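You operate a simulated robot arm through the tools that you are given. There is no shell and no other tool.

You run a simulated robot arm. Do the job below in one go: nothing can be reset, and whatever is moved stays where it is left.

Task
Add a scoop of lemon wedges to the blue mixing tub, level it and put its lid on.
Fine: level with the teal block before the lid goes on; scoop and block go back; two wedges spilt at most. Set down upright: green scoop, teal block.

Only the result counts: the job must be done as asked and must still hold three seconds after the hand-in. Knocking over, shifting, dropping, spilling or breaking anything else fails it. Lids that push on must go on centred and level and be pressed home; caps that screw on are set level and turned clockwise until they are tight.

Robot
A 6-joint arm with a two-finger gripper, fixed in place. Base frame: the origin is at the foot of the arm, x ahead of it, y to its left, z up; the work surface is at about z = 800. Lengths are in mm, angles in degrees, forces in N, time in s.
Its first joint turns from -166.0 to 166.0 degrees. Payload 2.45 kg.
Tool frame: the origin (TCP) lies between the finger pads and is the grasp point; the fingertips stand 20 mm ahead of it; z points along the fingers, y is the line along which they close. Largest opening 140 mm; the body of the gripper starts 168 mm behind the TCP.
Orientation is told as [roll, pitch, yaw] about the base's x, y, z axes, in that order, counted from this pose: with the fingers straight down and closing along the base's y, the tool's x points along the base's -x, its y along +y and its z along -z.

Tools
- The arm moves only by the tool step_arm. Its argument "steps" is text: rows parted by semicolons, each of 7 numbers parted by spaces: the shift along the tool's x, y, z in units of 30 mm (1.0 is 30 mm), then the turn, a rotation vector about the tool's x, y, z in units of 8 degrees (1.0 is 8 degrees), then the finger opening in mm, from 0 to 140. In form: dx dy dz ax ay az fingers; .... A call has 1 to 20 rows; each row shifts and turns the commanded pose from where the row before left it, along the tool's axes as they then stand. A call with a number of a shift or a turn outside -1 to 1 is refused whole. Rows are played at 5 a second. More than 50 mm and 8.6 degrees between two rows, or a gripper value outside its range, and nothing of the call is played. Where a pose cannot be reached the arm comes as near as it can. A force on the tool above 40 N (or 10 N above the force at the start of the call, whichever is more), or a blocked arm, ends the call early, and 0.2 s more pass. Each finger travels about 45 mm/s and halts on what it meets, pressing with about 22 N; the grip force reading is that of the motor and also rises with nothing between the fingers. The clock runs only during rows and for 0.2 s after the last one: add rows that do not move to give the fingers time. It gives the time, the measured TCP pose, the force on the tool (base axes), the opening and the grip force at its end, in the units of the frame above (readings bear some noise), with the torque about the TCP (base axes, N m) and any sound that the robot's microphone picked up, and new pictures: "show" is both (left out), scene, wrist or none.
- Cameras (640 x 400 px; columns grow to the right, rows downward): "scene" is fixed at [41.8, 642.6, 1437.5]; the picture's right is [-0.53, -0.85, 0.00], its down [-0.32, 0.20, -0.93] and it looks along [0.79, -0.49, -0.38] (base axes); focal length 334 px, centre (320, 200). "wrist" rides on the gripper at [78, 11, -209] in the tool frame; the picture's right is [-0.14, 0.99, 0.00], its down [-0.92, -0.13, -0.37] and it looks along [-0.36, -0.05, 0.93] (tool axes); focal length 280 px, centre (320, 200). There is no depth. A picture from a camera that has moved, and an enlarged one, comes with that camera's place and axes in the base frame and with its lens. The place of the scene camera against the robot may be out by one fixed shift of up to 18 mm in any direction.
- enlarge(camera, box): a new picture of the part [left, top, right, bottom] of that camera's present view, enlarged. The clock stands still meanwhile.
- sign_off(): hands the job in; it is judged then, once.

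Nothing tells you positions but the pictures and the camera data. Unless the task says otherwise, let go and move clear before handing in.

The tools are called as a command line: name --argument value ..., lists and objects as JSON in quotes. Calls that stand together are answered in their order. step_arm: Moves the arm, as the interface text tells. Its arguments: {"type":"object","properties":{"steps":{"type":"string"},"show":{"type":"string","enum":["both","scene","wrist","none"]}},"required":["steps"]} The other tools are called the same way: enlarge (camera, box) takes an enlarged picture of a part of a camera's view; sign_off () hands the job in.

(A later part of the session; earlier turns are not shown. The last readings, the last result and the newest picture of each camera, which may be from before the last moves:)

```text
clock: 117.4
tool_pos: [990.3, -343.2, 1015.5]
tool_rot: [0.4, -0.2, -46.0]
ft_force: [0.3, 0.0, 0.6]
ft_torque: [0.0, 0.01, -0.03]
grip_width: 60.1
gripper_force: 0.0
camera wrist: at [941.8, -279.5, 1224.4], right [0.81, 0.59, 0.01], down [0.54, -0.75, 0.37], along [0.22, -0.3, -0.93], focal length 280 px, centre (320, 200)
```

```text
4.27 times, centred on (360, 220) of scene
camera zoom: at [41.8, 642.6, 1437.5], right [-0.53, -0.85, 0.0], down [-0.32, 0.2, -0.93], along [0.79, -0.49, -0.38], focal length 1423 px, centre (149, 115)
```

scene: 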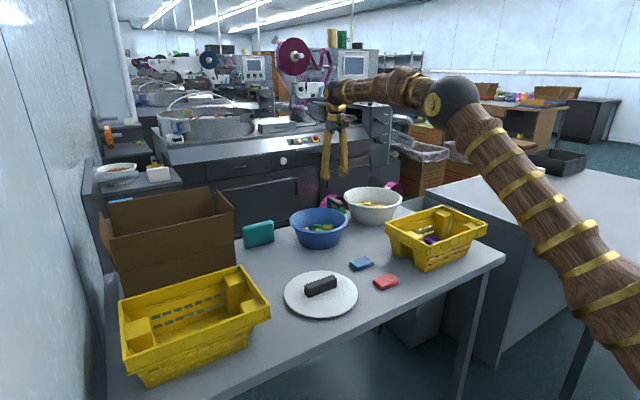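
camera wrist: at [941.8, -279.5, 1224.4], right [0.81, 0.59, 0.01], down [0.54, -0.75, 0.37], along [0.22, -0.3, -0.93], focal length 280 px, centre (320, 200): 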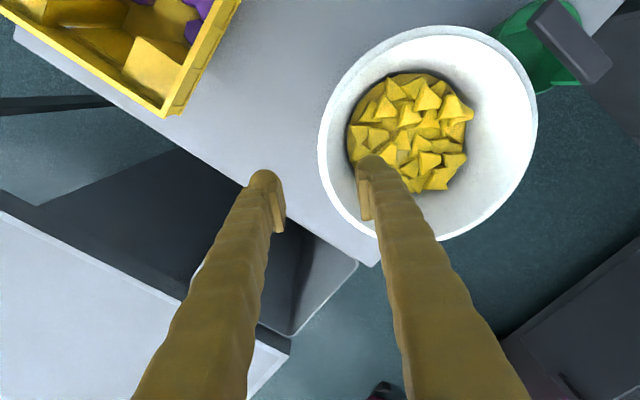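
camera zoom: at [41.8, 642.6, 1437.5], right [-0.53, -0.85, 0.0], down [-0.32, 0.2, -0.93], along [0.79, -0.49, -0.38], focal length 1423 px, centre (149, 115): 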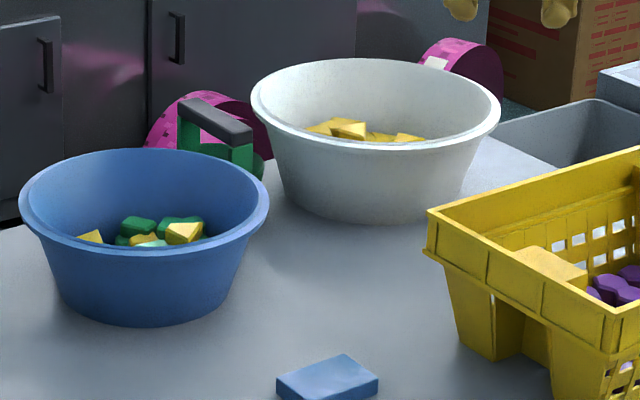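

The rim lies right between the fingers. I'll descend so the fingertips straddle the rim and close gently.

step_arm --steps "0 0 0.98 0 0 0 60;0 0 0.98 0 0 0 60;0 0 0.98 0 0 0 60;0 0 0.98 0 0 0 60;0 0 0 0 0 0 60;0 0 0 0 0 0 40;0 0 0 0 0 0 25;0 0 0 0 0 0 15;0 0 0 0 0 0 5;0 0 0 0 0 0 0;0 0 0 0 0 0 0;0 0 0 0 0 0 0"

enlarge --camera "scene" --box '[285, 175, 435, 265]'

```text
clock: 120.0
tool_pos: [992.7, -343.3, 896.7]
tool_rot: [0.4, -0.2, -45.9]
ft_force: [1.9, -2.3, 2.5]
ft_torque: [0.31, -0.3, -0.5]
grip_width: 12.2
gripper_force: 21.2
camera wrist: at [942.9, -278.9, 1106.2], right [0.81, 0.59, 0.01], down [0.55, -0.75, 0.37], along [0.22, -0.3, -0.93], focal length 280 px, centre (320, 200)
```

scene: 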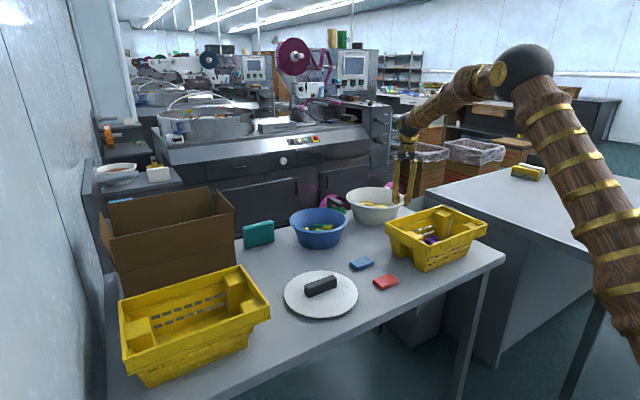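
wrist: 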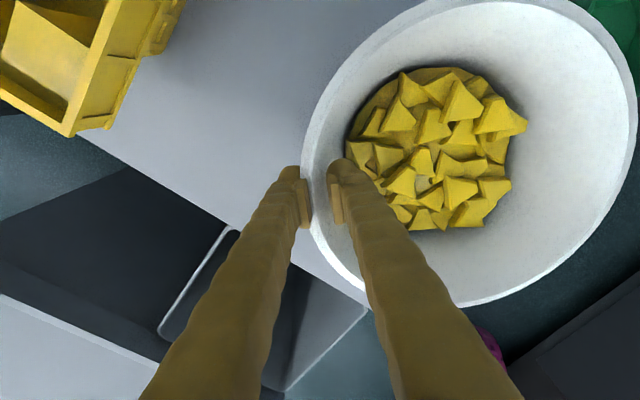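

```text
4.27 times, centred on (360, 220) of scene
camera zoom: at [41.8, 642.6, 1437.5], right [-0.53, -0.85, 0.0], down [-0.32, 0.2, -0.93], along [0.79, -0.49, -0.38], focal length 1423 px, centre (149, 115)
```

zoom: 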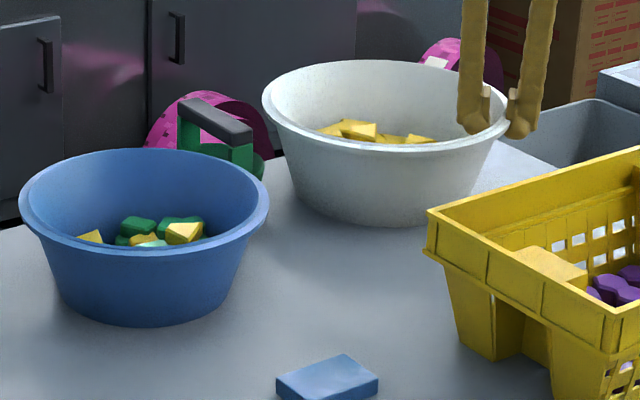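

The rim is gripped (12 mm). Comparing with the original view, the bowl needs to move about (-56, -51) mm, so I'll drag it slowly.

step_arm --steps "0.01 -0.36 0 0 0 0 0;0.01 -0.36 0 0 0 0 0;0.01 -0.36 0 0 0 0 0;0.01 -0.36 0 0 0 0 0;0.01 -0.36 0 0 0 0 0;0.01 -0.36 0 0 0 0 0;0.01 -0.36 0 0 0 0 0;0 0 0 0 0 0 0;0 0 0 0 0 0 0"

enlarge --camera "scene" --box '[285, 175, 435, 265]'

```text
clock: 122.0
tool_pos: [934.8, -395.2, 897.2]
tool_rot: [0.2, -0.2, -46.0]
ft_force: [-1.2, -3.0, -0.9]
ft_torque: [0.34, -0.24, -0.26]
grip_width: 10.1
gripper_force: 22.0
camera wrist: at [885.8, -330.8, 1106.3], right [0.81, 0.59, 0.01], down [0.55, -0.75, 0.37], along [0.22, -0.3, -0.93], focal length 280 px, centre (320, 200)
```

scene: 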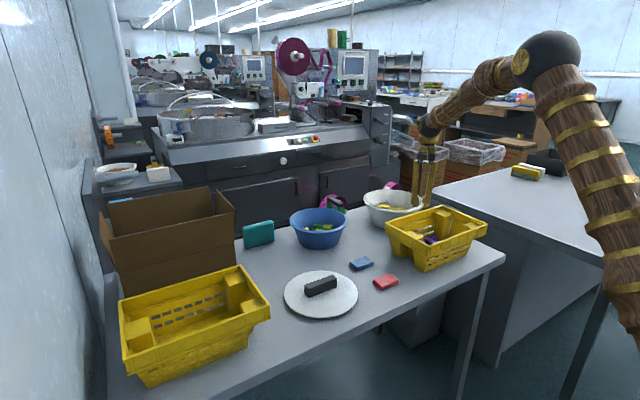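
wrist: 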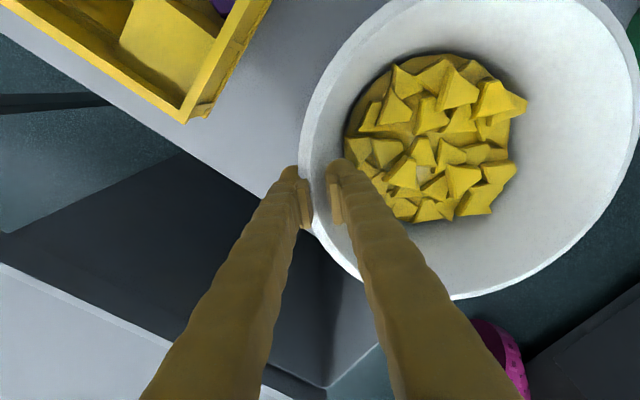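

```text
4.27 times, centred on (360, 220) of scene
camera zoom: at [41.8, 642.6, 1437.5], right [-0.53, -0.85, 0.0], down [-0.32, 0.2, -0.93], along [0.79, -0.49, -0.38], focal length 1423 px, centre (149, 115)
```

zoom: 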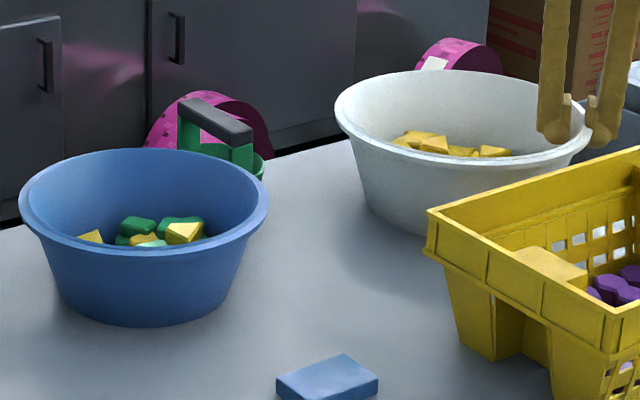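

That closely matches the original position, a few pixels low. I'll nudge it (+6, -4) mm, release, and lift.

step_arm --steps "-0.12 0.03 0 0 0 0 0;-0.12 0.03 0 0 0 0 0;0 0 0 0 0 0 0;0 0 0 0 0 0 25;0 0 0 0 0 0 50;0 0 0 0 0 0 60;0 0 0 0 0 0 60;0 0 -0.5 0 0 0 60;0 0 -1 0 0 0 60;0 0 -1 0 0 0 60;0 0 -1 0 0 0 60;0 0 -1 0 0 0 60;0 0 0 0 0 0 60"

enlarge --camera "scene" --box '[285, 175, 435, 265]'

```text
clock: 124.8
tool_pos: [939.6, -398.9, 1033.1]
tool_rot: [0.3, -0.2, -46.0]
ft_force: [-0.3, 1.0, 0.5]
ft_torque: [0.0, 0.01, 0.0]
grip_width: 60.3
gripper_force: 0.1
camera wrist: at [891.3, -335.1, 1241.9], right [0.81, 0.59, 0.01], down [0.55, -0.75, 0.37], along [0.22, -0.3, -0.93], focal length 280 px, centre (320, 200)
```

scene: 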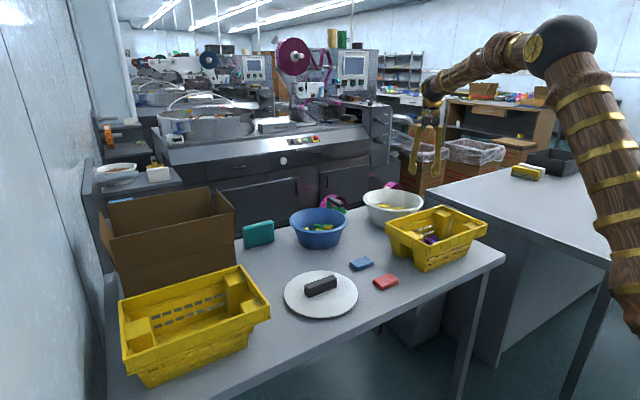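
wrist: 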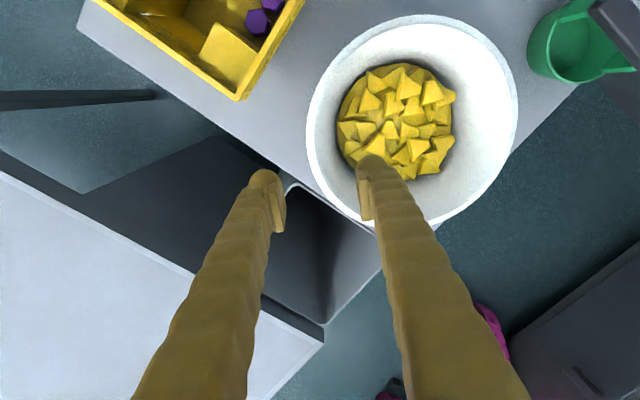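

```text
4.27 times, centred on (360, 220) of scene
camera zoom: at [41.8, 642.6, 1437.5], right [-0.53, -0.85, 0.0], down [-0.32, 0.2, -0.93], along [0.79, -0.49, -0.38], focal length 1423 px, centre (149, 115)
```

zoom: 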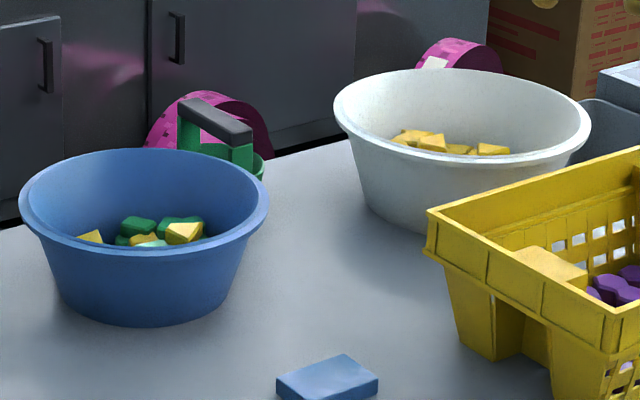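

The bowl is back within a couple of pixels of its original place. Now I'll return for the scoop to move it from its temporary spot to home.

step_arm --steps "0 0 0 0 0 -0.958 70;0 0 0 0 0 -0.958 70;0 0 0 0 0 -0.958 70;0 0 0 0 0 -0.958 70;0 0 0 0 0 -0.958 70;0 0 0 0 0 -0.958 70;-0.568 0.933 0.1 0 0 0 70;-0.568 0.933 0.1 0 0 0 70;-0.568 0.933 0.1 0 0 0 70;-0.568 0.933 0.1 0 0 0 70;-0.568 0.933 0.1 0 0 0 70;-0.568 0.933 0.1 0 0 0 70;-0.568 0.933 0.1 0 0 0 70;-0.568 0.933 0.1 0 0 0 70;-0.568 0.933 0.1 0 0 0 70;-0.568 0.933 0.1 0 0 0 70;-0.568 0.933 0.1 0 0 0 70;0 0 0 0 0 0 70;0 0 0 0 0 0 70" --show "wrist"

enlarge --camera "wrist" --box '[240, 90, 400, 220]'

```text
clock: 128.8
tool_pos: [1129.1, -91.0, 1003.3]
tool_rot: [0.0, -0.5, 0.0]
ft_force: [0.8, -0.3, 0.6]
ft_torque: [-0.01, 0.01, 0.01]
grip_width: 70.3
gripper_force: 0.1
camera wrist: at [1049.5, -79.5, 1211.4], right [0.14, 0.99, 0.0], down [0.92, -0.13, 0.37], along [0.37, -0.05, -0.93], focal length 280 px, centre (320, 200)
```

wrist: 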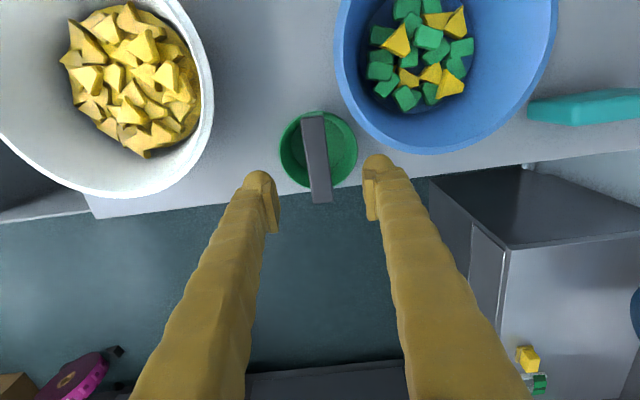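

```text
3.08 times, centred on (320, 155) of wrist
camera zoom: at [1049.5, -79.5, 1211.4], right [0.14, 0.99, 0.0], down [0.92, -0.13, 0.37], along [0.37, -0.05, -0.93], focal length 863 px, centre (320, 338)
```

zoom: 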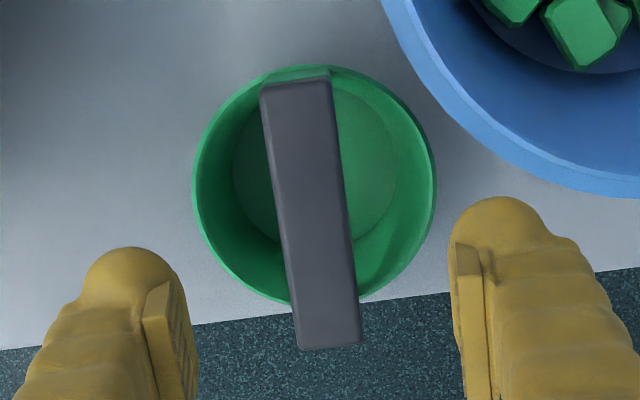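

The bar is at (1128, -92). I'll grip it, lift 25 mm, shift to home (1130, -129.5), and lower.

step_arm --steps "0.03 -0.03 0.93 0 0 0 70;0 0 0.93 0 0 0 70;0 0 0.93 0 0 0 70;0 0 0.9 0 0 0 70;0 0 0 0 0 0 50;0 0 0 0 0 0 25;0 0 0 0 0 0 10;0 0 0 0 0 0 10;0 0 0 0 0 0 10;0 0 -0.8 0 0 0 10;0 -0.63 0 0 0 0 10;-0.07 -0.63 0 0 0 0 10;0 0 0 0 0 0 10;0 0 0.5 0 0 0 10;0 0 0.15 0 0 0 10;0 0 0 0 0 0 10" --show "wrist"

```text
clock: 132.2
tool_pos: [1130.8, -129.4, 894.0]
tool_rot: [-0.1, -0.3, -0.1]
ft_force: [-0.5, 0.1, 0.1]
ft_torque: [0.0, 0.03, 0.03]
grip_width: 21.7
gripper_force: 22.3
camera wrist: at [1050.1, -118.8, 1103.3], right [0.14, 0.99, 0.0], down [0.92, -0.13, 0.37], along [0.37, -0.05, -0.93], focal length 280 px, centre (320, 200)
```

wrist: 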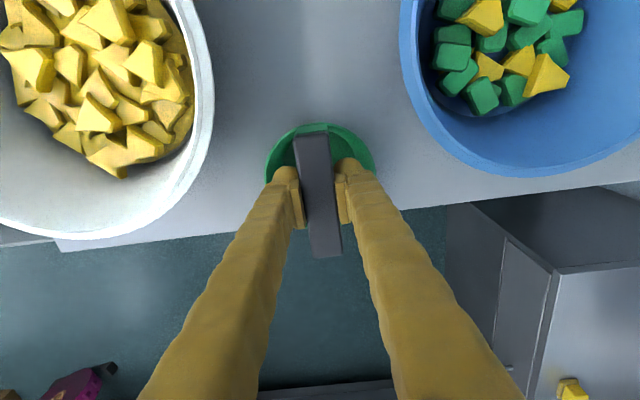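

step_arm --steps "0 0 0.06 0 0 0 10;0 0 0.05 0 0 0 10;0 0 0 0 0 0 10" --show "none"

```text
clock: 133.0
tool_pos: [1130.6, -129.3, 891.3]
tool_rot: [0.0, -0.4, 0.0]
ft_force: [0.1, 0.4, -0.8]
ft_torque: [0.0, -0.01, 0.01]
grip_width: 21.8
gripper_force: 22.2
```

step_arm --steps "0 0 0.05 0 0 0 10;0 0 0.05 0 0 0 10;0 0 0 0 0 0 10" --show "none"

```text
clock: 133.8
tool_pos: [1130.5, -129.2, 889.7]
tool_rot: [0.0, -0.4, 0.0]
ft_force: [-2.6, 0.5, 11.8]
ft_torque: [0.01, 0.28, -0.04]
grip_width: 22.1
gripper_force: 21.9
```

The scoop is down at home. I'll release, rise, and move toward the teal block for a close look.

step_arm --steps "0 0 0 0 0 0 40;0 0 0 0 0 0 60;0 0 0 0 0 0 60;0 0 0 0 0 0 60;0 0 -0.5 0 0 0 60;0 0 -1 0 0 0 60;0 0 -1 0 0 0 60;0 0 -1 0 0 0 80;0 0 -1 0 0 0 100;0 0 -1 0 0 0 120;0.3 1 0 0 0 0 140;0.3 1 0 0 0 0 140;0.3 1 0 0 0 0 140;0.3 1 0 0 0 0 140;0.3 1 0 0 0 0 140;0.3 1 0 0 0 0 140;0.3 1 0 0 0 0 140;0.3 1 0 0 0 0 140;0.3 1 0 0 0 0 140;0 0 0 0 0 0 140"

enlarge --camera "scene" --box '[225, 175, 405, 275]'

```text
clock: 138.0
tool_pos: [1049.1, 140.0, 1053.0]
tool_rot: [0.1, -0.4, 0.1]
ft_force: [-0.1, 0.0, -0.1]
ft_torque: [-0.03, 0.02, 0.02]
grip_width: 140.0
gripper_force: 0.0
camera wrist: at [968.6, 151.5, 1262.3], right [0.14, 0.99, 0.0], down [0.92, -0.13, 0.37], along [0.37, -0.05, -0.93], focal length 280 px, centre (320, 200)
```

scene: 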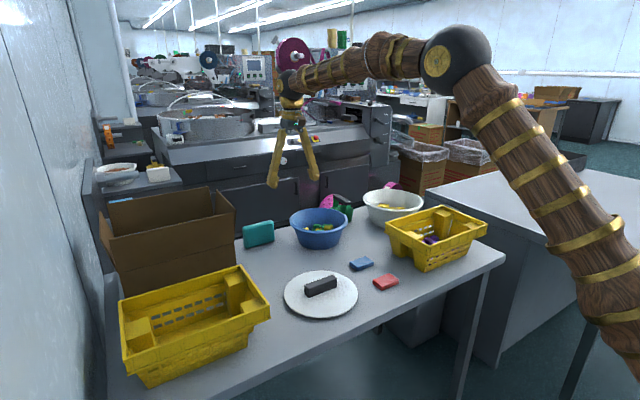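
wrist: 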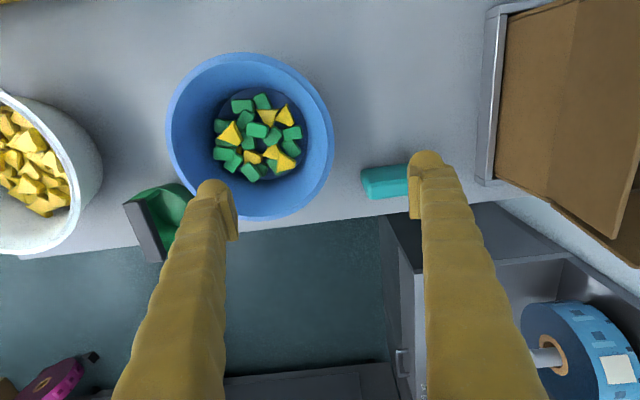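

```text
3.56 times, centred on (315, 225) of scene
camera zoom: at [41.8, 642.6, 1437.5], right [-0.53, -0.85, 0.0], down [-0.32, 0.2, -0.93], along [0.79, -0.49, -0.38], focal length 1186 px, centre (338, 111)
```

zoom: 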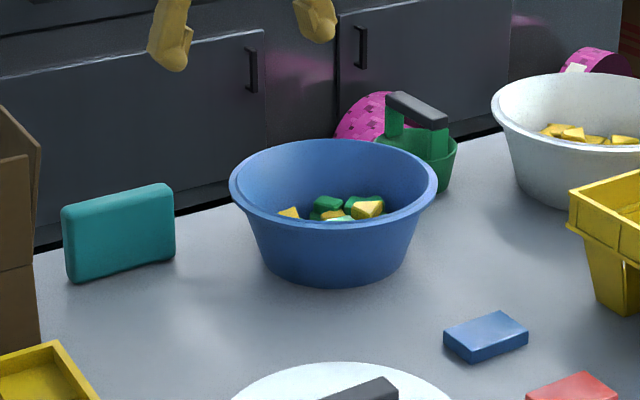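

The scoop is back. I'll look closely at the tub contents, then move over to view the whole block.

enlarge --camera "wrist" --box '[160, 45, 340, 225]'

step_arm --steps "0 1 0 0 0 0 140;0 1 0 0 0 0 140;0 1 0 0 0 0 140;0 0 0 0 0 0 140;0 0 0 0 0 0 140" --show "wrist"

enlarge --camera "wrist" --box '[240, 120, 420, 240]'

```text
2.22 times, centred on (250, 135) of wrist
camera zoom: at [968.6, 151.5, 1262.3], right [0.14, 0.99, 0.0], down [0.92, -0.13, 0.37], along [0.37, -0.05, -0.93], focal length 623 px, centre (476, 344)
```

zoom: 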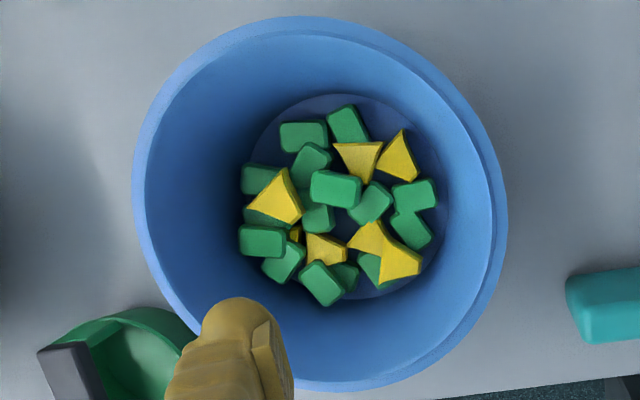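

```text
clock: 139.2
tool_pos: [1048.5, 230.4, 1053.5]
tool_rot: [-0.1, -0.4, 0.1]
ft_force: [-0.2, 0.3, -0.8]
ft_torque: [0.01, -0.02, -0.02]
grip_width: 140.3
gripper_force: 0.0
camera wrist: at [968.7, 241.9, 1261.8], right [0.14, 0.99, 0.0], down [0.92, -0.13, 0.37], along [0.37, -0.05, -0.93], focal length 280 px, centre (320, 200)
```

wrist: 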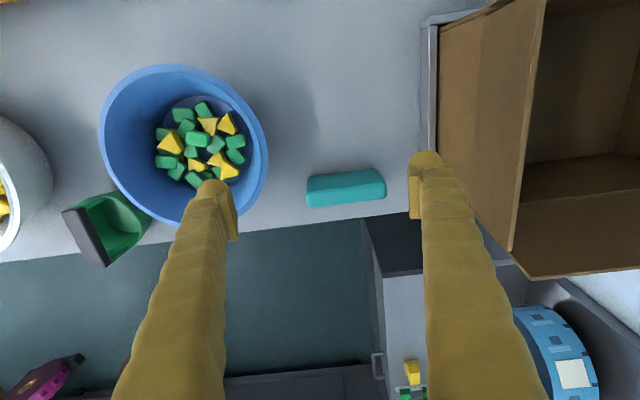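

```text
3.33 times, centred on (330, 180) of wrist
camera zoom: at [968.7, 241.9, 1261.8], right [0.14, 0.99, 0.0], down [0.92, -0.13, 0.37], along [0.37, -0.05, -0.93], focal length 935 px, centre (287, 267)
```

zoom: 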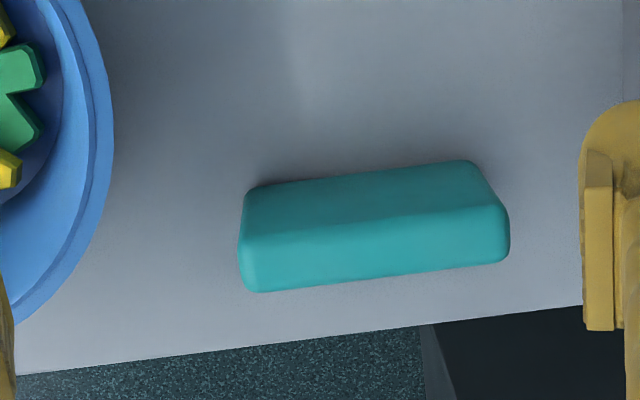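

The teal block is a slab about 27 × 120 × 75 mm standing upright at (1118, 261) with its long side along y. I'll position above it with the fingers closing along x.

step_arm --steps "-0.777 0.34 0 0 0 0 100;-0.777 0.34 0 0 0 0 80;-0.777 0.34 0 0 0 0 70;0 0 0 0 0 0.9375 70;0 0 0 0 0 0.9375 70;0 0 0 0 0 0.9375 70;0 0 0 0 0 0.9375 70;0 0 0 0 0 0.9375 70;0 0 0 0 0 0.9375 70;0 0 0 0 0 0.9375 70;0 0 0 0 0 0.9375 70;0 0 0 0 0 0.9375 70;0 0 0 0 0 0.9375 70;0 0 0 0 0 0.9375 70;0 0 0 0 0 0.9375 70;0 0 0 0 0 0 70;0 0 0 0 0 0 70"

enlarge --camera "wrist" --box '[240, 80, 400, 220]'

```text
clock: 142.8
tool_pos: [1118.2, 260.9, 1053.2]
tool_rot: [0.4, 0.0, -90.1]
ft_force: [1.1, -0.3, 0.4]
ft_torque: [0.02, -0.05, 0.02]
grip_width: 69.9
gripper_force: 0.1
camera wrist: at [1126.8, 339.7, 1263.5], right [0.99, -0.14, 0.01], down [-0.13, -0.92, 0.37], along [-0.04, -0.36, -0.93], focal length 280 px, centre (320, 200)
```

scene: 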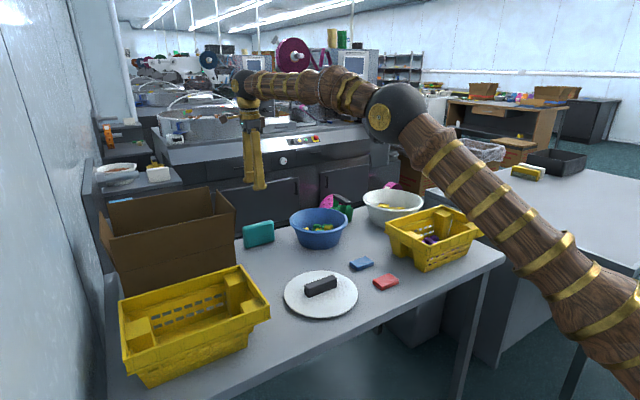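
wrist: 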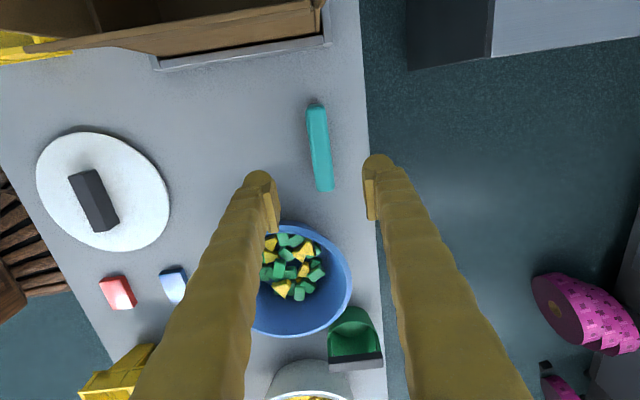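

```text
2.86 times, centred on (320, 150) of wrist
camera zoom: at [1126.8, 339.7, 1263.5], right [0.99, -0.14, 0.01], down [-0.13, -0.92, 0.37], along [-0.04, -0.36, -0.93], focal length 801 px, centre (320, 343)
```

zoom: 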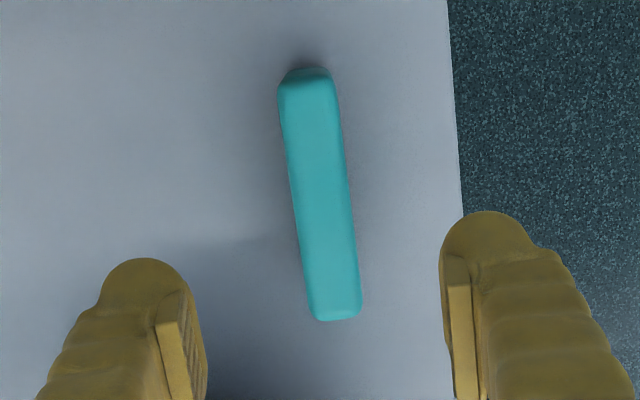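

The block is centred at (1119.6, 260.5), well aligned. I'll descend to z≈857 and grip it.

step_arm --steps "0 0.045 0.93 0 0 0 70;0 0 0.93 0 0 0 70;0 0 0.93 0 0 0 70;0 0 0.93 0 0 0 70;0 0 0.93 0 0 0 70;0 0 0.93 0 0 0 70;0 0 0.95 0 0 0 70;0 0 0 0 0 0 70;0 0 0 0 0 0 45;0 0 0 0 0 0 30;0 0 0 0 0 0 15;0 0 0 0 0 0 10;0 0 0 0 0 0 10;0 0 0 0 0 0 10" --show "wrist"

```text
clock: 145.8
tool_pos: [1121.6, 261.6, 859.6]
tool_rot: [0.4, -0.1, -90.1]
ft_force: [-0.6, 0.4, -0.5]
ft_torque: [0.02, -0.04, 0.01]
grip_width: 27.0
gripper_force: 21.9
camera wrist: at [1130.0, 340.2, 1068.5], right [0.99, -0.14, 0.01], down [-0.13, -0.92, 0.37], along [-0.04, -0.36, -0.93], focal length 280 px, centre (320, 200)
```

wrist: 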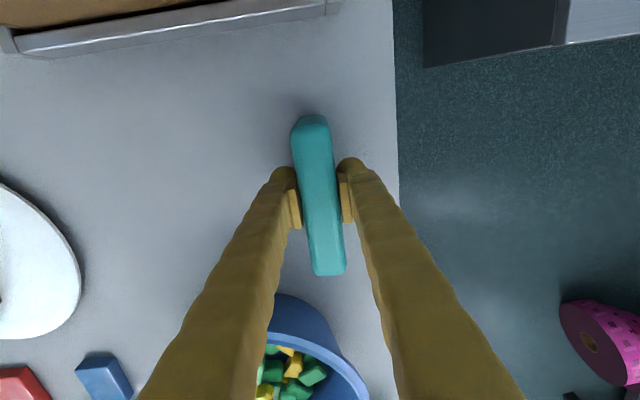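

The block is gripped (27 mm). I'll lift it and carry it over the tub.

step_arm --steps "0 0 -0.5 0 0 0 10;0 0 -0.9 0 0 0 10;0 0 -0.9 0 0 0 10;0 0 -0.9 0 0 0 10;0 0 -0.9 0 0 0 10;0 0 -0.9 0 0 0 10;-0.875 -0.375 0 0 0 0 10;-0.875 -0.375 0 0 0 0 10;-0.875 -0.375 0 0 0 0 10;-0.875 -0.375 0 0 0 0 10;-0.875 -0.375 0 0 0 0 10;-0.875 -0.375 0 0 0 0 10;-0.875 -0.375 0 0 0 0 10;-0.875 -0.375 0 0 0 0 10;0 0 0 0 0 0 10;0 0 0 0 0 0 10"

enlarge --camera "scene" --box '[225, 130, 405, 275]'

```text
clock: 149.2
tool_pos: [1030.2, 52.3, 1004.5]
tool_rot: [0.4, 0.0, -90.0]
ft_force: [0.4, -0.5, -0.8]
ft_torque: [-0.01, 0.02, 0.02]
grip_width: 27.1
gripper_force: 21.9
camera wrist: at [1038.8, 130.9, 1215.8], right [0.99, -0.14, 0.01], down [-0.13, -0.92, 0.37], along [-0.04, -0.36, -0.93], focal length 280 px, centre (320, 200)
```

scene: 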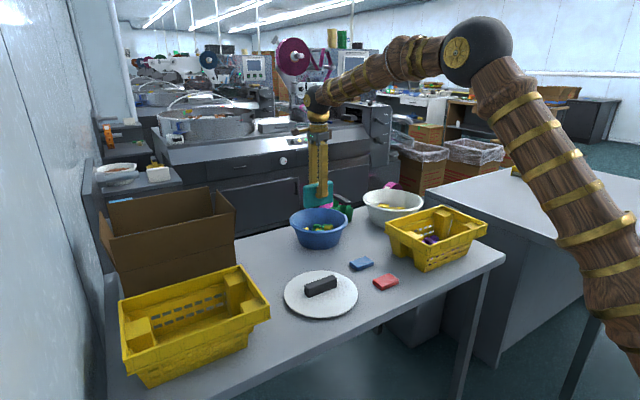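
wrist: 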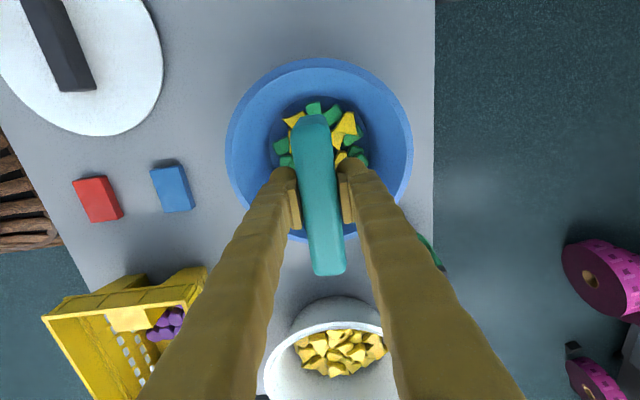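

```text
2.76 times, centred on (315, 202) of scene
camera zoom: at [41.8, 642.6, 1437.5], right [-0.53, -0.85, 0.0], down [-0.32, 0.2, -0.93], along [0.79, -0.49, -0.38], focal length 920 px, centre (334, 193)
```

zoom: 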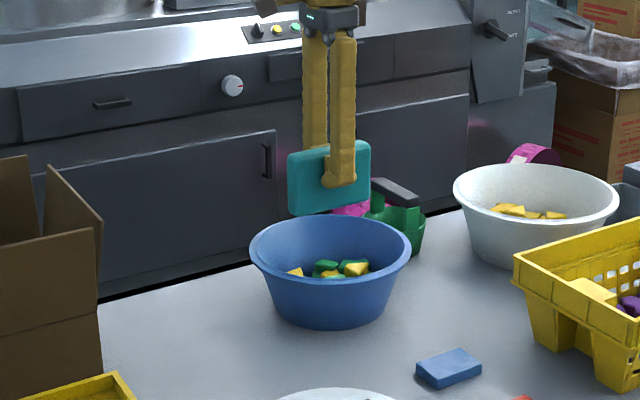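

The block is centred over the tub (about (1032, 52)). I'll lower it carefully inside toward the heap.

step_arm --steps "0 0.04 0.9 0 0 0 10;0 0 0.9 0 0 0 10;0 0 0.9 0 0 0 10;0 0 0.5 0 0 0 10;0 0 0 0 0 0 10"

enlarge --camera "scene" --box '[265, 165, 375, 265]'

enlarge --camera "wrist" --box '[180, 20, 460, 240]'

```text
clock: 150.4
tool_pos: [1033.2, 51.3, 910.3]
tool_rot: [0.4, 0.0, -90.0]
ft_force: [0.8, 0.2, -1.6]
ft_torque: [0.0, 0.0, -0.01]
grip_width: 27.0
gripper_force: 22.2
camera wrist: at [1041.1, 129.6, 1120.2], right [0.99, -0.14, 0.01], down [-0.13, -0.92, 0.37], along [-0.04, -0.36, -0.93], focal length 280 px, centre (320, 200)
```

scene: 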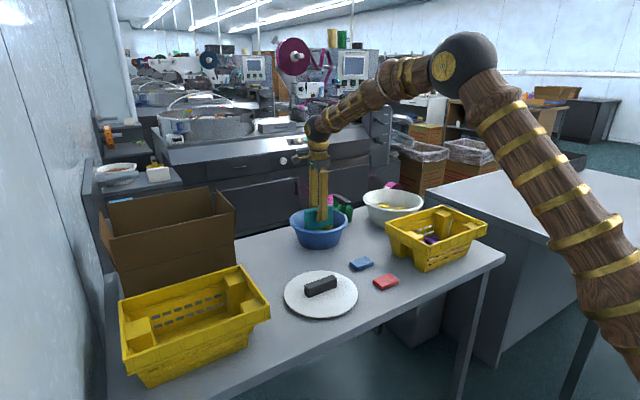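
wrist: 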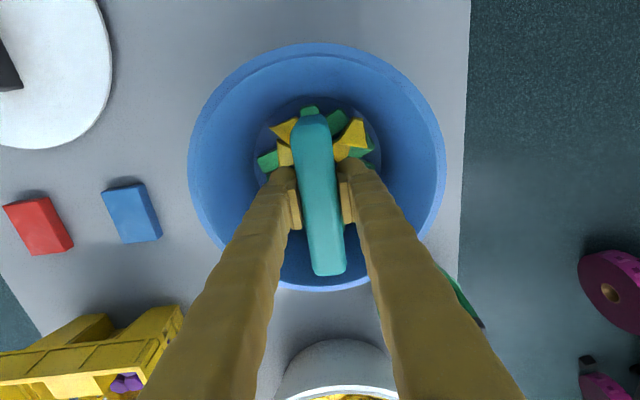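

```text
4.00 times, centred on (320, 215) of scene
camera zoom: at [41.8, 642.6, 1437.5], right [-0.53, -0.85, 0.0], down [-0.32, 0.2, -0.93], along [0.79, -0.49, -0.38], focal length 1334 px, centre (320, 140)
```

zoom: 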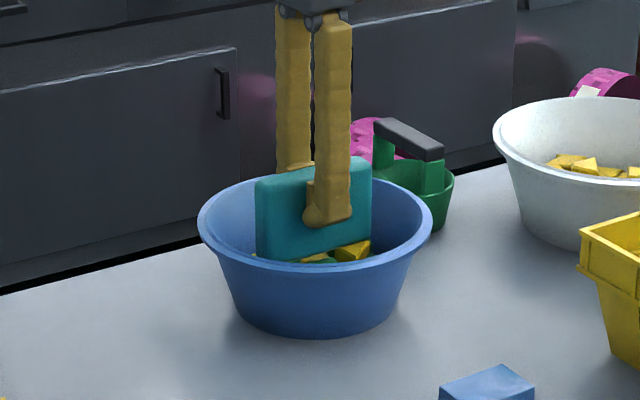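

```text
1.82 times, centred on (320, 130) of wrist
camera zoom: at [1041.1, 129.6, 1120.2], right [0.99, -0.14, 0.01], down [-0.13, -0.92, 0.37], along [-0.04, -0.36, -0.93], focal length 510 px, centre (320, 327)
```

zoom: 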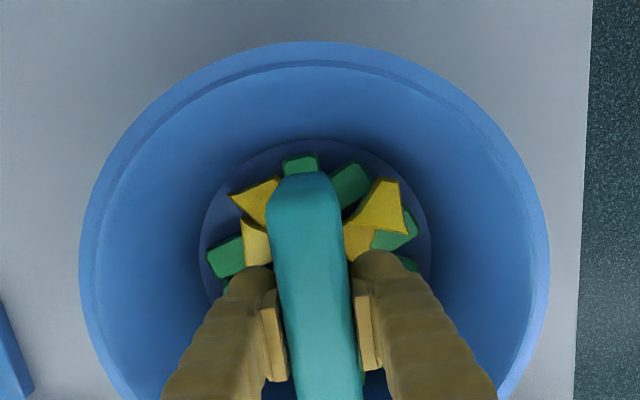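

step_arm --steps "0 0 0.17 0 0 0 10;0 0 0.17 0 0 0 10;0 0 0.13 0 0 0 10;0 0 0 0 0 0 10" --show "none"

```text
clock: 151.4
tool_pos: [1031.9, 52.0, 896.3]
tool_rot: [0.4, 0.0, -89.9]
ft_force: [-0.5, -0.2, -0.3]
ft_torque: [-0.01, -0.01, 0.04]
grip_width: 26.9
gripper_force: 21.8
```

No contact at about 838. I'll sweep ±25 mm in x at this height to knock down any peaks.

step_arm --steps "0 0.28 0 0 0 0 10;0 0.28 0 0 0 0 10;0 0.28 0 0 0 0 10;0 -0.28 0 0 0 0 10;0 -0.28 0 0 0 0 10;0 -0.28 0 0 0 0 10;0 -0.28 0 0 0 0 10;0 -0.28 0 0 0 0 10;0 -0.28 0 0 0 0 10;0 0.28 0 0 0 0 10;0 0.28 0 0 0 0 10;0 0.28 0 0 0 0 10;0 0 0 0 0 0 10" --show "wrist"

enlarge --camera "wrist" --box '[180, 20, 460, 240]'

```text
clock: 154.2
tool_pos: [1032.5, 50.8, 896.9]
tool_rot: [0.4, 0.0, -89.9]
ft_force: [0.9, -0.1, -1.4]
ft_torque: [-0.05, -0.02, 0.04]
grip_width: 26.8
gripper_force: 22.0
camera wrist: at [1040.1, 129.7, 1105.9], right [0.99, -0.14, 0.01], down [-0.13, -0.92, 0.37], along [-0.04, -0.36, -0.93], focal length 280 px, centre (320, 200)
```

wrist: 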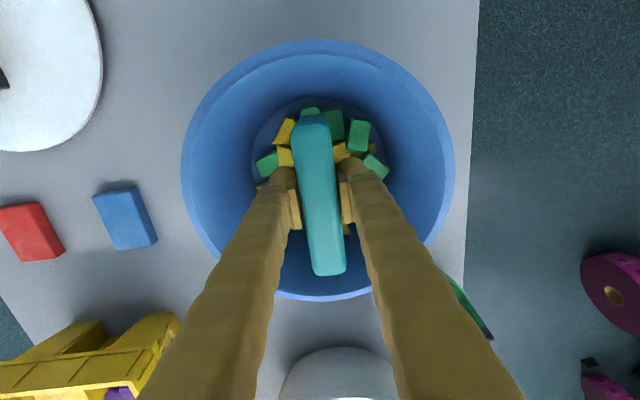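

```text
1.82 times, centred on (320, 130) of wrist
camera zoom: at [1040.1, 129.7, 1105.9], right [0.99, -0.14, 0.01], down [-0.13, -0.92, 0.37], along [-0.04, -0.36, -0.93], focal length 510 px, centre (320, 327)
```

zoom: 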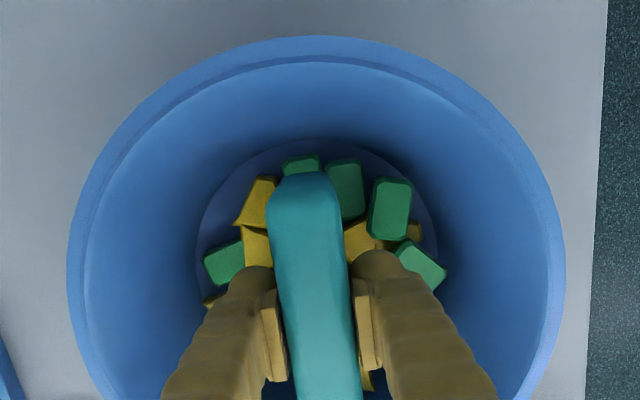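

The block is moving the top pieces with negligible force. I'll lower 7 mm and sweep again.

step_arm --steps "0 0 0.23 0 0 0 10;0 0.28 0 0 0 0 10;0 0.28 0 0 0 0 10;0 0.28 0 0 0 0 10;0 -0.28 0 0 0 0 10;0 -0.28 0 0 0 0 10;0 -0.28 0 0 0 0 10;0 -0.28 0 0 0 0 10;0 -0.28 0 0 0 0 10;0 -0.28 0 0 0 0 10;0 0.28 0 0 0 0 10;0 0.28 0 0 0 0 10;0 0.28 0 0 0 0 10;0 0 0 0 0 0 10" --show "none"

```text
clock: 157.2
tool_pos: [1032.8, 52.1, 889.1]
tool_rot: [0.3, 0.1, -90.0]
ft_force: [0.3, 0.0, -1.5]
ft_torque: [-0.02, -0.02, 0.0]
grip_width: 26.8
gripper_force: 21.4
```

I'll raise the block and move it aside to inspect the levelness.

step_arm --steps "0 0 -0.9 0 0 0 10;0 0 -0.9 0 0 0 10;0 0 -0.9 0 0 0 10;0 0 -0.9 0 0 0 10;-0.9 -0.3 0 0 0 0 10;-0.9 -0.3 0 0 0 0 10;-0.9 -0.3 0 0 0 0 10;0 0 0 0 0 0 10"

enlarge --camera "wrist" --box '[240, 0, 440, 160]'

enlarge --camera "scene" --box '[275, 195, 365, 260]'

```text
clock: 159.0
tool_pos: [1003.4, -28.4, 999.1]
tool_rot: [0.4, 0.0, -90.0]
ft_force: [0.0, 0.5, -1.3]
ft_torque: [0.01, 0.0, 0.02]
grip_width: 27.0
gripper_force: 21.9
camera wrist: at [1012.7, 49.4, 1208.2], right [0.99, -0.14, 0.01], down [-0.13, -0.92, 0.37], along [-0.04, -0.36, -0.93], focal length 280 px, centre (320, 200)
```

scene: 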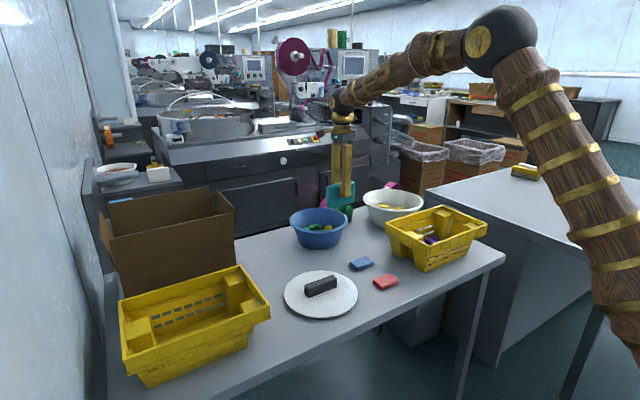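
wrist: 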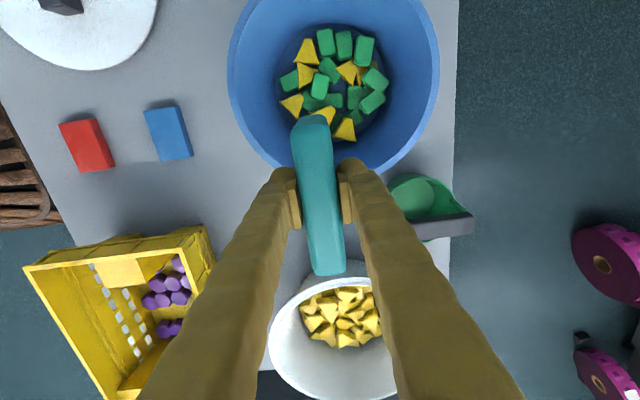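

```text
2.50 times, centred on (340, 80) of wrist
camera zoom: at [1012.7, 49.4, 1208.2], right [0.99, -0.14, 0.01], down [-0.13, -0.92, 0.37], along [-0.04, -0.36, -0.93], focal length 701 px, centre (270, 500)
```

zoom: 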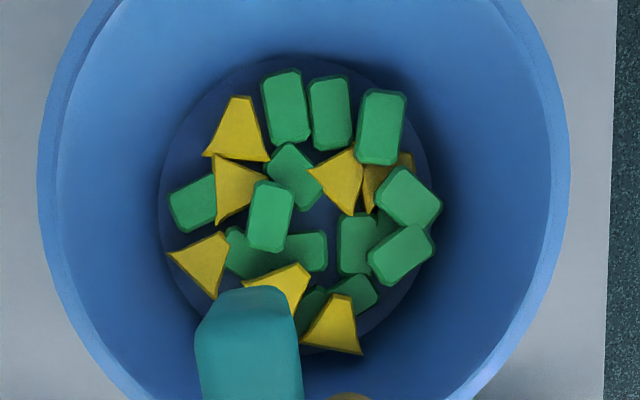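

```text
6.15 times, centred on (320, 228) of scene
camera zoom: at [41.8, 642.6, 1437.5], right [-0.53, -0.85, 0.0], down [-0.32, 0.2, -0.93], along [0.79, -0.49, -0.38], focal length 2052 px, centre (320, 31)
```

zoom: 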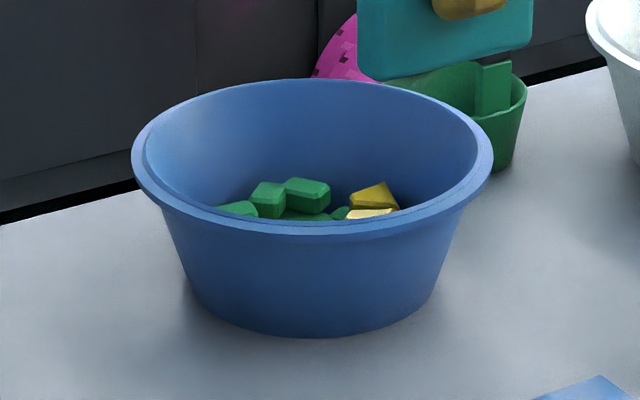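

It's flatter, with seven wedges visible, but a few pieces still overlap. I'll go back in slightly lower (about 826, then 822) and sweep again.

step_arm --steps "0.9 0.33 0 0 0 0 10;0.9 0.33 0 0 0 0 10;0.88 0.33 0 0 0 0 10;0 0 0.9 0 0 0 10;0 0 0.9 0 0 0 10;0 0 0.9 0 0 0 10;0 0 0.9 0 0 0 10;0 0 0.23 0 0 0 10;0 0 0 0 0 0 10" --show "none"

```text
clock: 161.0
tool_pos: [1036.7, 51.5, 882.4]
tool_rot: [0.4, 0.0, -89.9]
ft_force: [-0.4, 0.2, -1.7]
ft_torque: [0.03, -0.02, -0.02]
grip_width: 26.8
gripper_force: 22.0
```

step_arm --steps "0 -0.25 0 0 0 0 10;0 -0.25 0 0 0 0 10;0 -0.25 0 0 0 0 10;0 -0.25 0 0 0 0 10;0 -0.2 0 0 0 0 10;0 0.25 0 0 0 0 10;0 0.25 0 0 0 0 10;0 0.25 0 0 0 0 10;0 0.25 0 0 0 0 10;0 0.25 0 0 0 0 10;0 0.25 0 0 0 0 10;0 0.25 0 0 0 0 10;0 0.25 0 0 0 0 10;0 -0.25 0 0 0 0 10;0 -0.25 0 0 0 0 10;0 -0.25 0 0 0 0 10;0 -0.2 0 0 0 0 10;0 0 0 0 0 0 10" --show "none"

```text
clock: 164.8
tool_pos: [1029.0, 51.3, 882.7]
tool_rot: [0.4, 0.0, -90.0]
ft_force: [-0.4, 0.8, -1.5]
ft_torque: [0.0, -0.01, -0.03]
grip_width: 26.9
gripper_force: 22.2
```

Now I'll rotate the block 90° in place at this height, which acts as a circular levelling sweep.

step_arm --steps "0 0.1 0 0 0 -0.9375 10;0 0 0 0 0 -0.9375 10;0 0 0 0 0 -0.9375 10;0 0 0 0 0 -0.9375 10;0 0 0 0 0 -0.9375 10;0 0 0 0 0 -0.9375 10;0 0 0 0 0 -0.9375 10;0 0 0 0 0 -0.9375 10;0 0 0 0 0 -0.9375 10;0 0 0 0 0 -0.9375 10;0 0 0 0 0 -0.9375 10;0 0 0 0 0 -0.9375 10;0 0 0 0 0 0 10" --show "wrist"

enlarge --camera "wrist" --box '[180, 20, 460, 240]'

```text
clock: 167.6
tool_pos: [1032.8, 51.3, 882.9]
tool_rot: [-0.1, -0.3, 0.1]
ft_force: [0.2, -0.1, -0.4]
ft_torque: [0.04, 0.0, -0.04]
grip_width: 26.8
gripper_force: 21.7
camera wrist: at [952.6, 62.2, 1091.4], right [0.14, 0.99, 0.0], down [0.92, -0.13, 0.37], along [0.37, -0.05, -0.93], focal length 280 px, centre (320, 200)
```

wrist: 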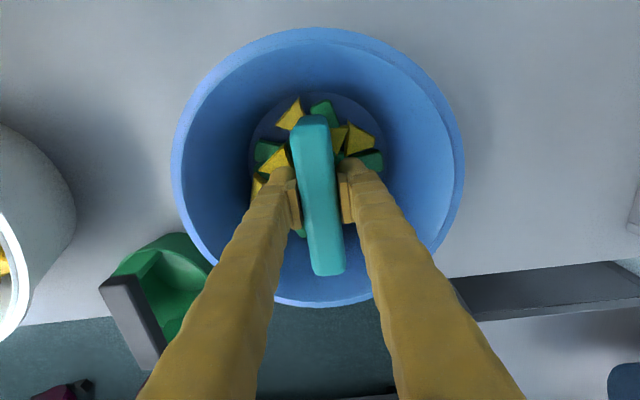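

```text
1.82 times, centred on (320, 130) of wrist
camera zoom: at [952.6, 62.2, 1091.4], right [0.14, 0.99, 0.0], down [0.92, -0.13, 0.37], along [0.37, -0.05, -0.93], focal length 510 px, centre (320, 327)
```

zoom: 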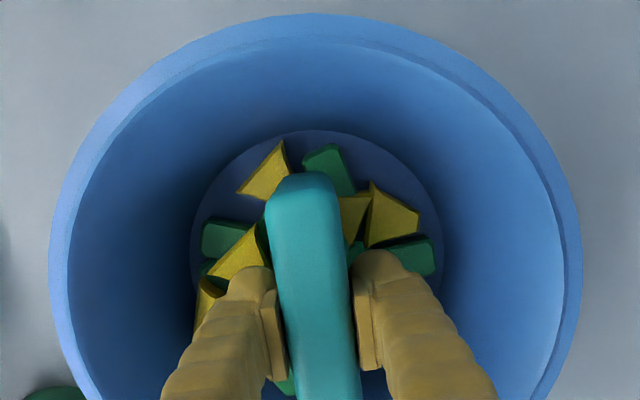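

Next a sweep along y at the same height, then a couple of mm lower.

step_arm --steps "0 0.25 0 0 0 0 10;0 0.25 0 0 0 0 10;0 0.25 0 0 0 0 10;0 0.25 0 0 0 0 10;0 -0.25 0.05 0 0 0 10;0 -0.25 0.05 0 0 0 10;0 -0.25 0 0 0 0 10;0 -0.25 0 0 0 0 10;0 -0.25 0 0 0 0 10;0 -0.25 0 0 0 0 10;0 -0.25 0 0 0 0 10;0 -0.25 0 0 0 0 10;0 0.25 0 0 0 0 10;0 0.25 0 0 0 0 10;0 0.25 0 0 0 0 10;0 0.25 0 0 0 0 10;0 0 0 0 0 0 10" --show "none"

```text
clock: 171.2
tool_pos: [1033.8, 50.3, 879.5]
tool_rot: [0.1, -0.4, 0.0]
ft_force: [-0.3, -0.4, -1.2]
ft_torque: [0.02, 0.02, 0.01]
grip_width: 26.8
gripper_force: 21.9
```

Another circular sweep back at this lower height, then I lift and inspect.

step_arm --steps "0 0 0 0 0 0.9375 10;0 0 0 0 0 0.9375 10;0 0 0 0 0 0.9375 10;0 0 0 0 0 0.9375 10;0 0 0 0 0 0.9375 10;0 0 0 0 0 0.9375 10;0 0 0 0 0 0.9375 10;0 0 0 0 0 0.9375 10;0 0 0 0 0 0.9375 10;0 0 0 0 0 0.9375 10;0 0 0 0 0 0.9375 10;0 0 0 0 0 0.9375 10;0 0 -0.9 0 0 0 10;0 0 -0.9 0 0 0 10;0 0 -0.9 0 0 0 10;0 0 -0.9 0 0 0 10;-0.9 -0.3 0 0 0 0 10;-0.9 -0.3 0 0 0 0 10;-0.9 -0.3 0 0 0 0 10;0 0 0 0 0 0 10"

enlarge --camera "wrist" --box '[240, 0, 440, 160]'

enlarge --camera "scene" --box '[275, 195, 365, 260]'

```text
clock: 175.4
tool_pos: [1004.5, -30.9, 986.1]
tool_rot: [0.4, 0.0, -90.1]
ft_force: [-0.3, -0.5, -1.3]
ft_torque: [0.01, 0.02, 0.03]
grip_width: 26.6
gripper_force: 22.0
camera wrist: at [1013.2, 48.1, 1196.2], right [0.99, -0.14, 0.01], down [-0.13, -0.92, 0.37], along [-0.04, -0.36, -0.93], focal length 280 px, centre (320, 200)
```

scene: 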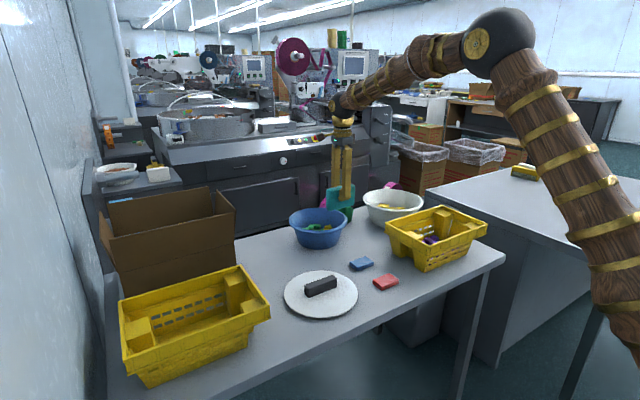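
wrist: 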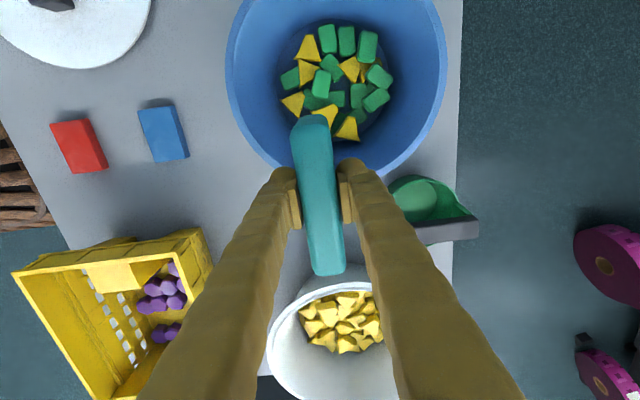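

```text
2.50 times, centred on (340, 80) of wrist
camera zoom: at [1013.2, 48.1, 1196.2], right [0.99, -0.14, 0.01], down [-0.13, -0.92, 0.37], along [-0.04, -0.36, -0.93], focal length 701 px, centre (270, 500)
```

zoom: 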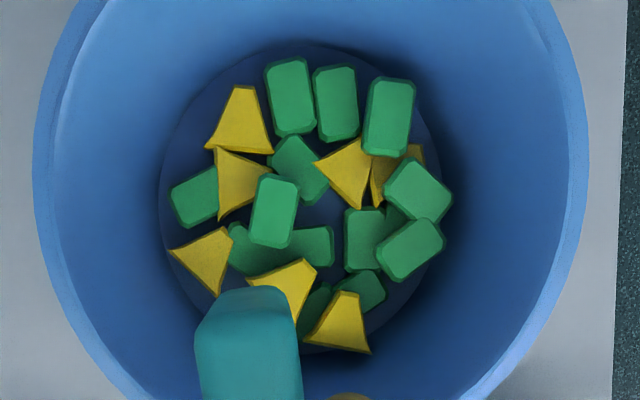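

```text
6.15 times, centred on (320, 228) of scene
camera zoom: at [41.8, 642.6, 1437.5], right [-0.53, -0.85, 0.0], down [-0.32, 0.2, -0.93], along [0.79, -0.49, -0.38], focal length 2052 px, centre (320, 31)
```

zoom: 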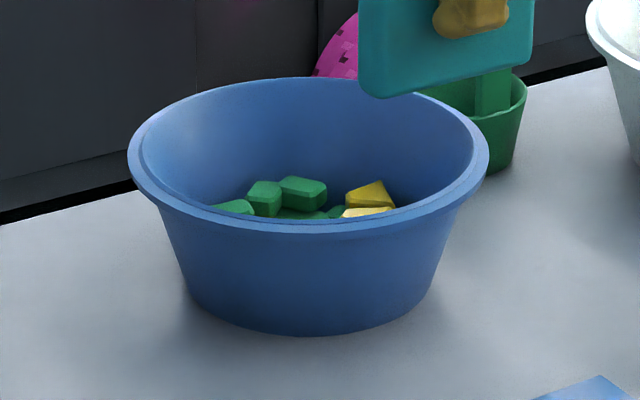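

The layout didn't change at the lower passes, so the tops are already below about 822. I'll make one more pass about 6 mm lower, watching the force, to flatten the remaining overlaps.

step_arm --steps "0.9 0.31 0 0 0 0 10;0.9 0.31 0 0 0 0 10;0.93 0.3 0 0 0 0 10;0 0 0.9 0 0 0 10;0 0 0.9 0 0 0 10;0 0 0.9 0 0 0 10;0 0 0.7 0 0 0 10;0 0 0.1 0 0 0 10;0 0 0.1 0 0 0 10;0 0 0 0 0 0 10" --show "none"

```text
clock: 177.6
tool_pos: [1034.2, 50.8, 880.8]
tool_rot: [0.4, 0.0, -90.0]
ft_force: [0.3, -1.1, -1.5]
ft_torque: [-0.06, -0.05, 0.01]
grip_width: 26.9
gripper_force: 22.0
```

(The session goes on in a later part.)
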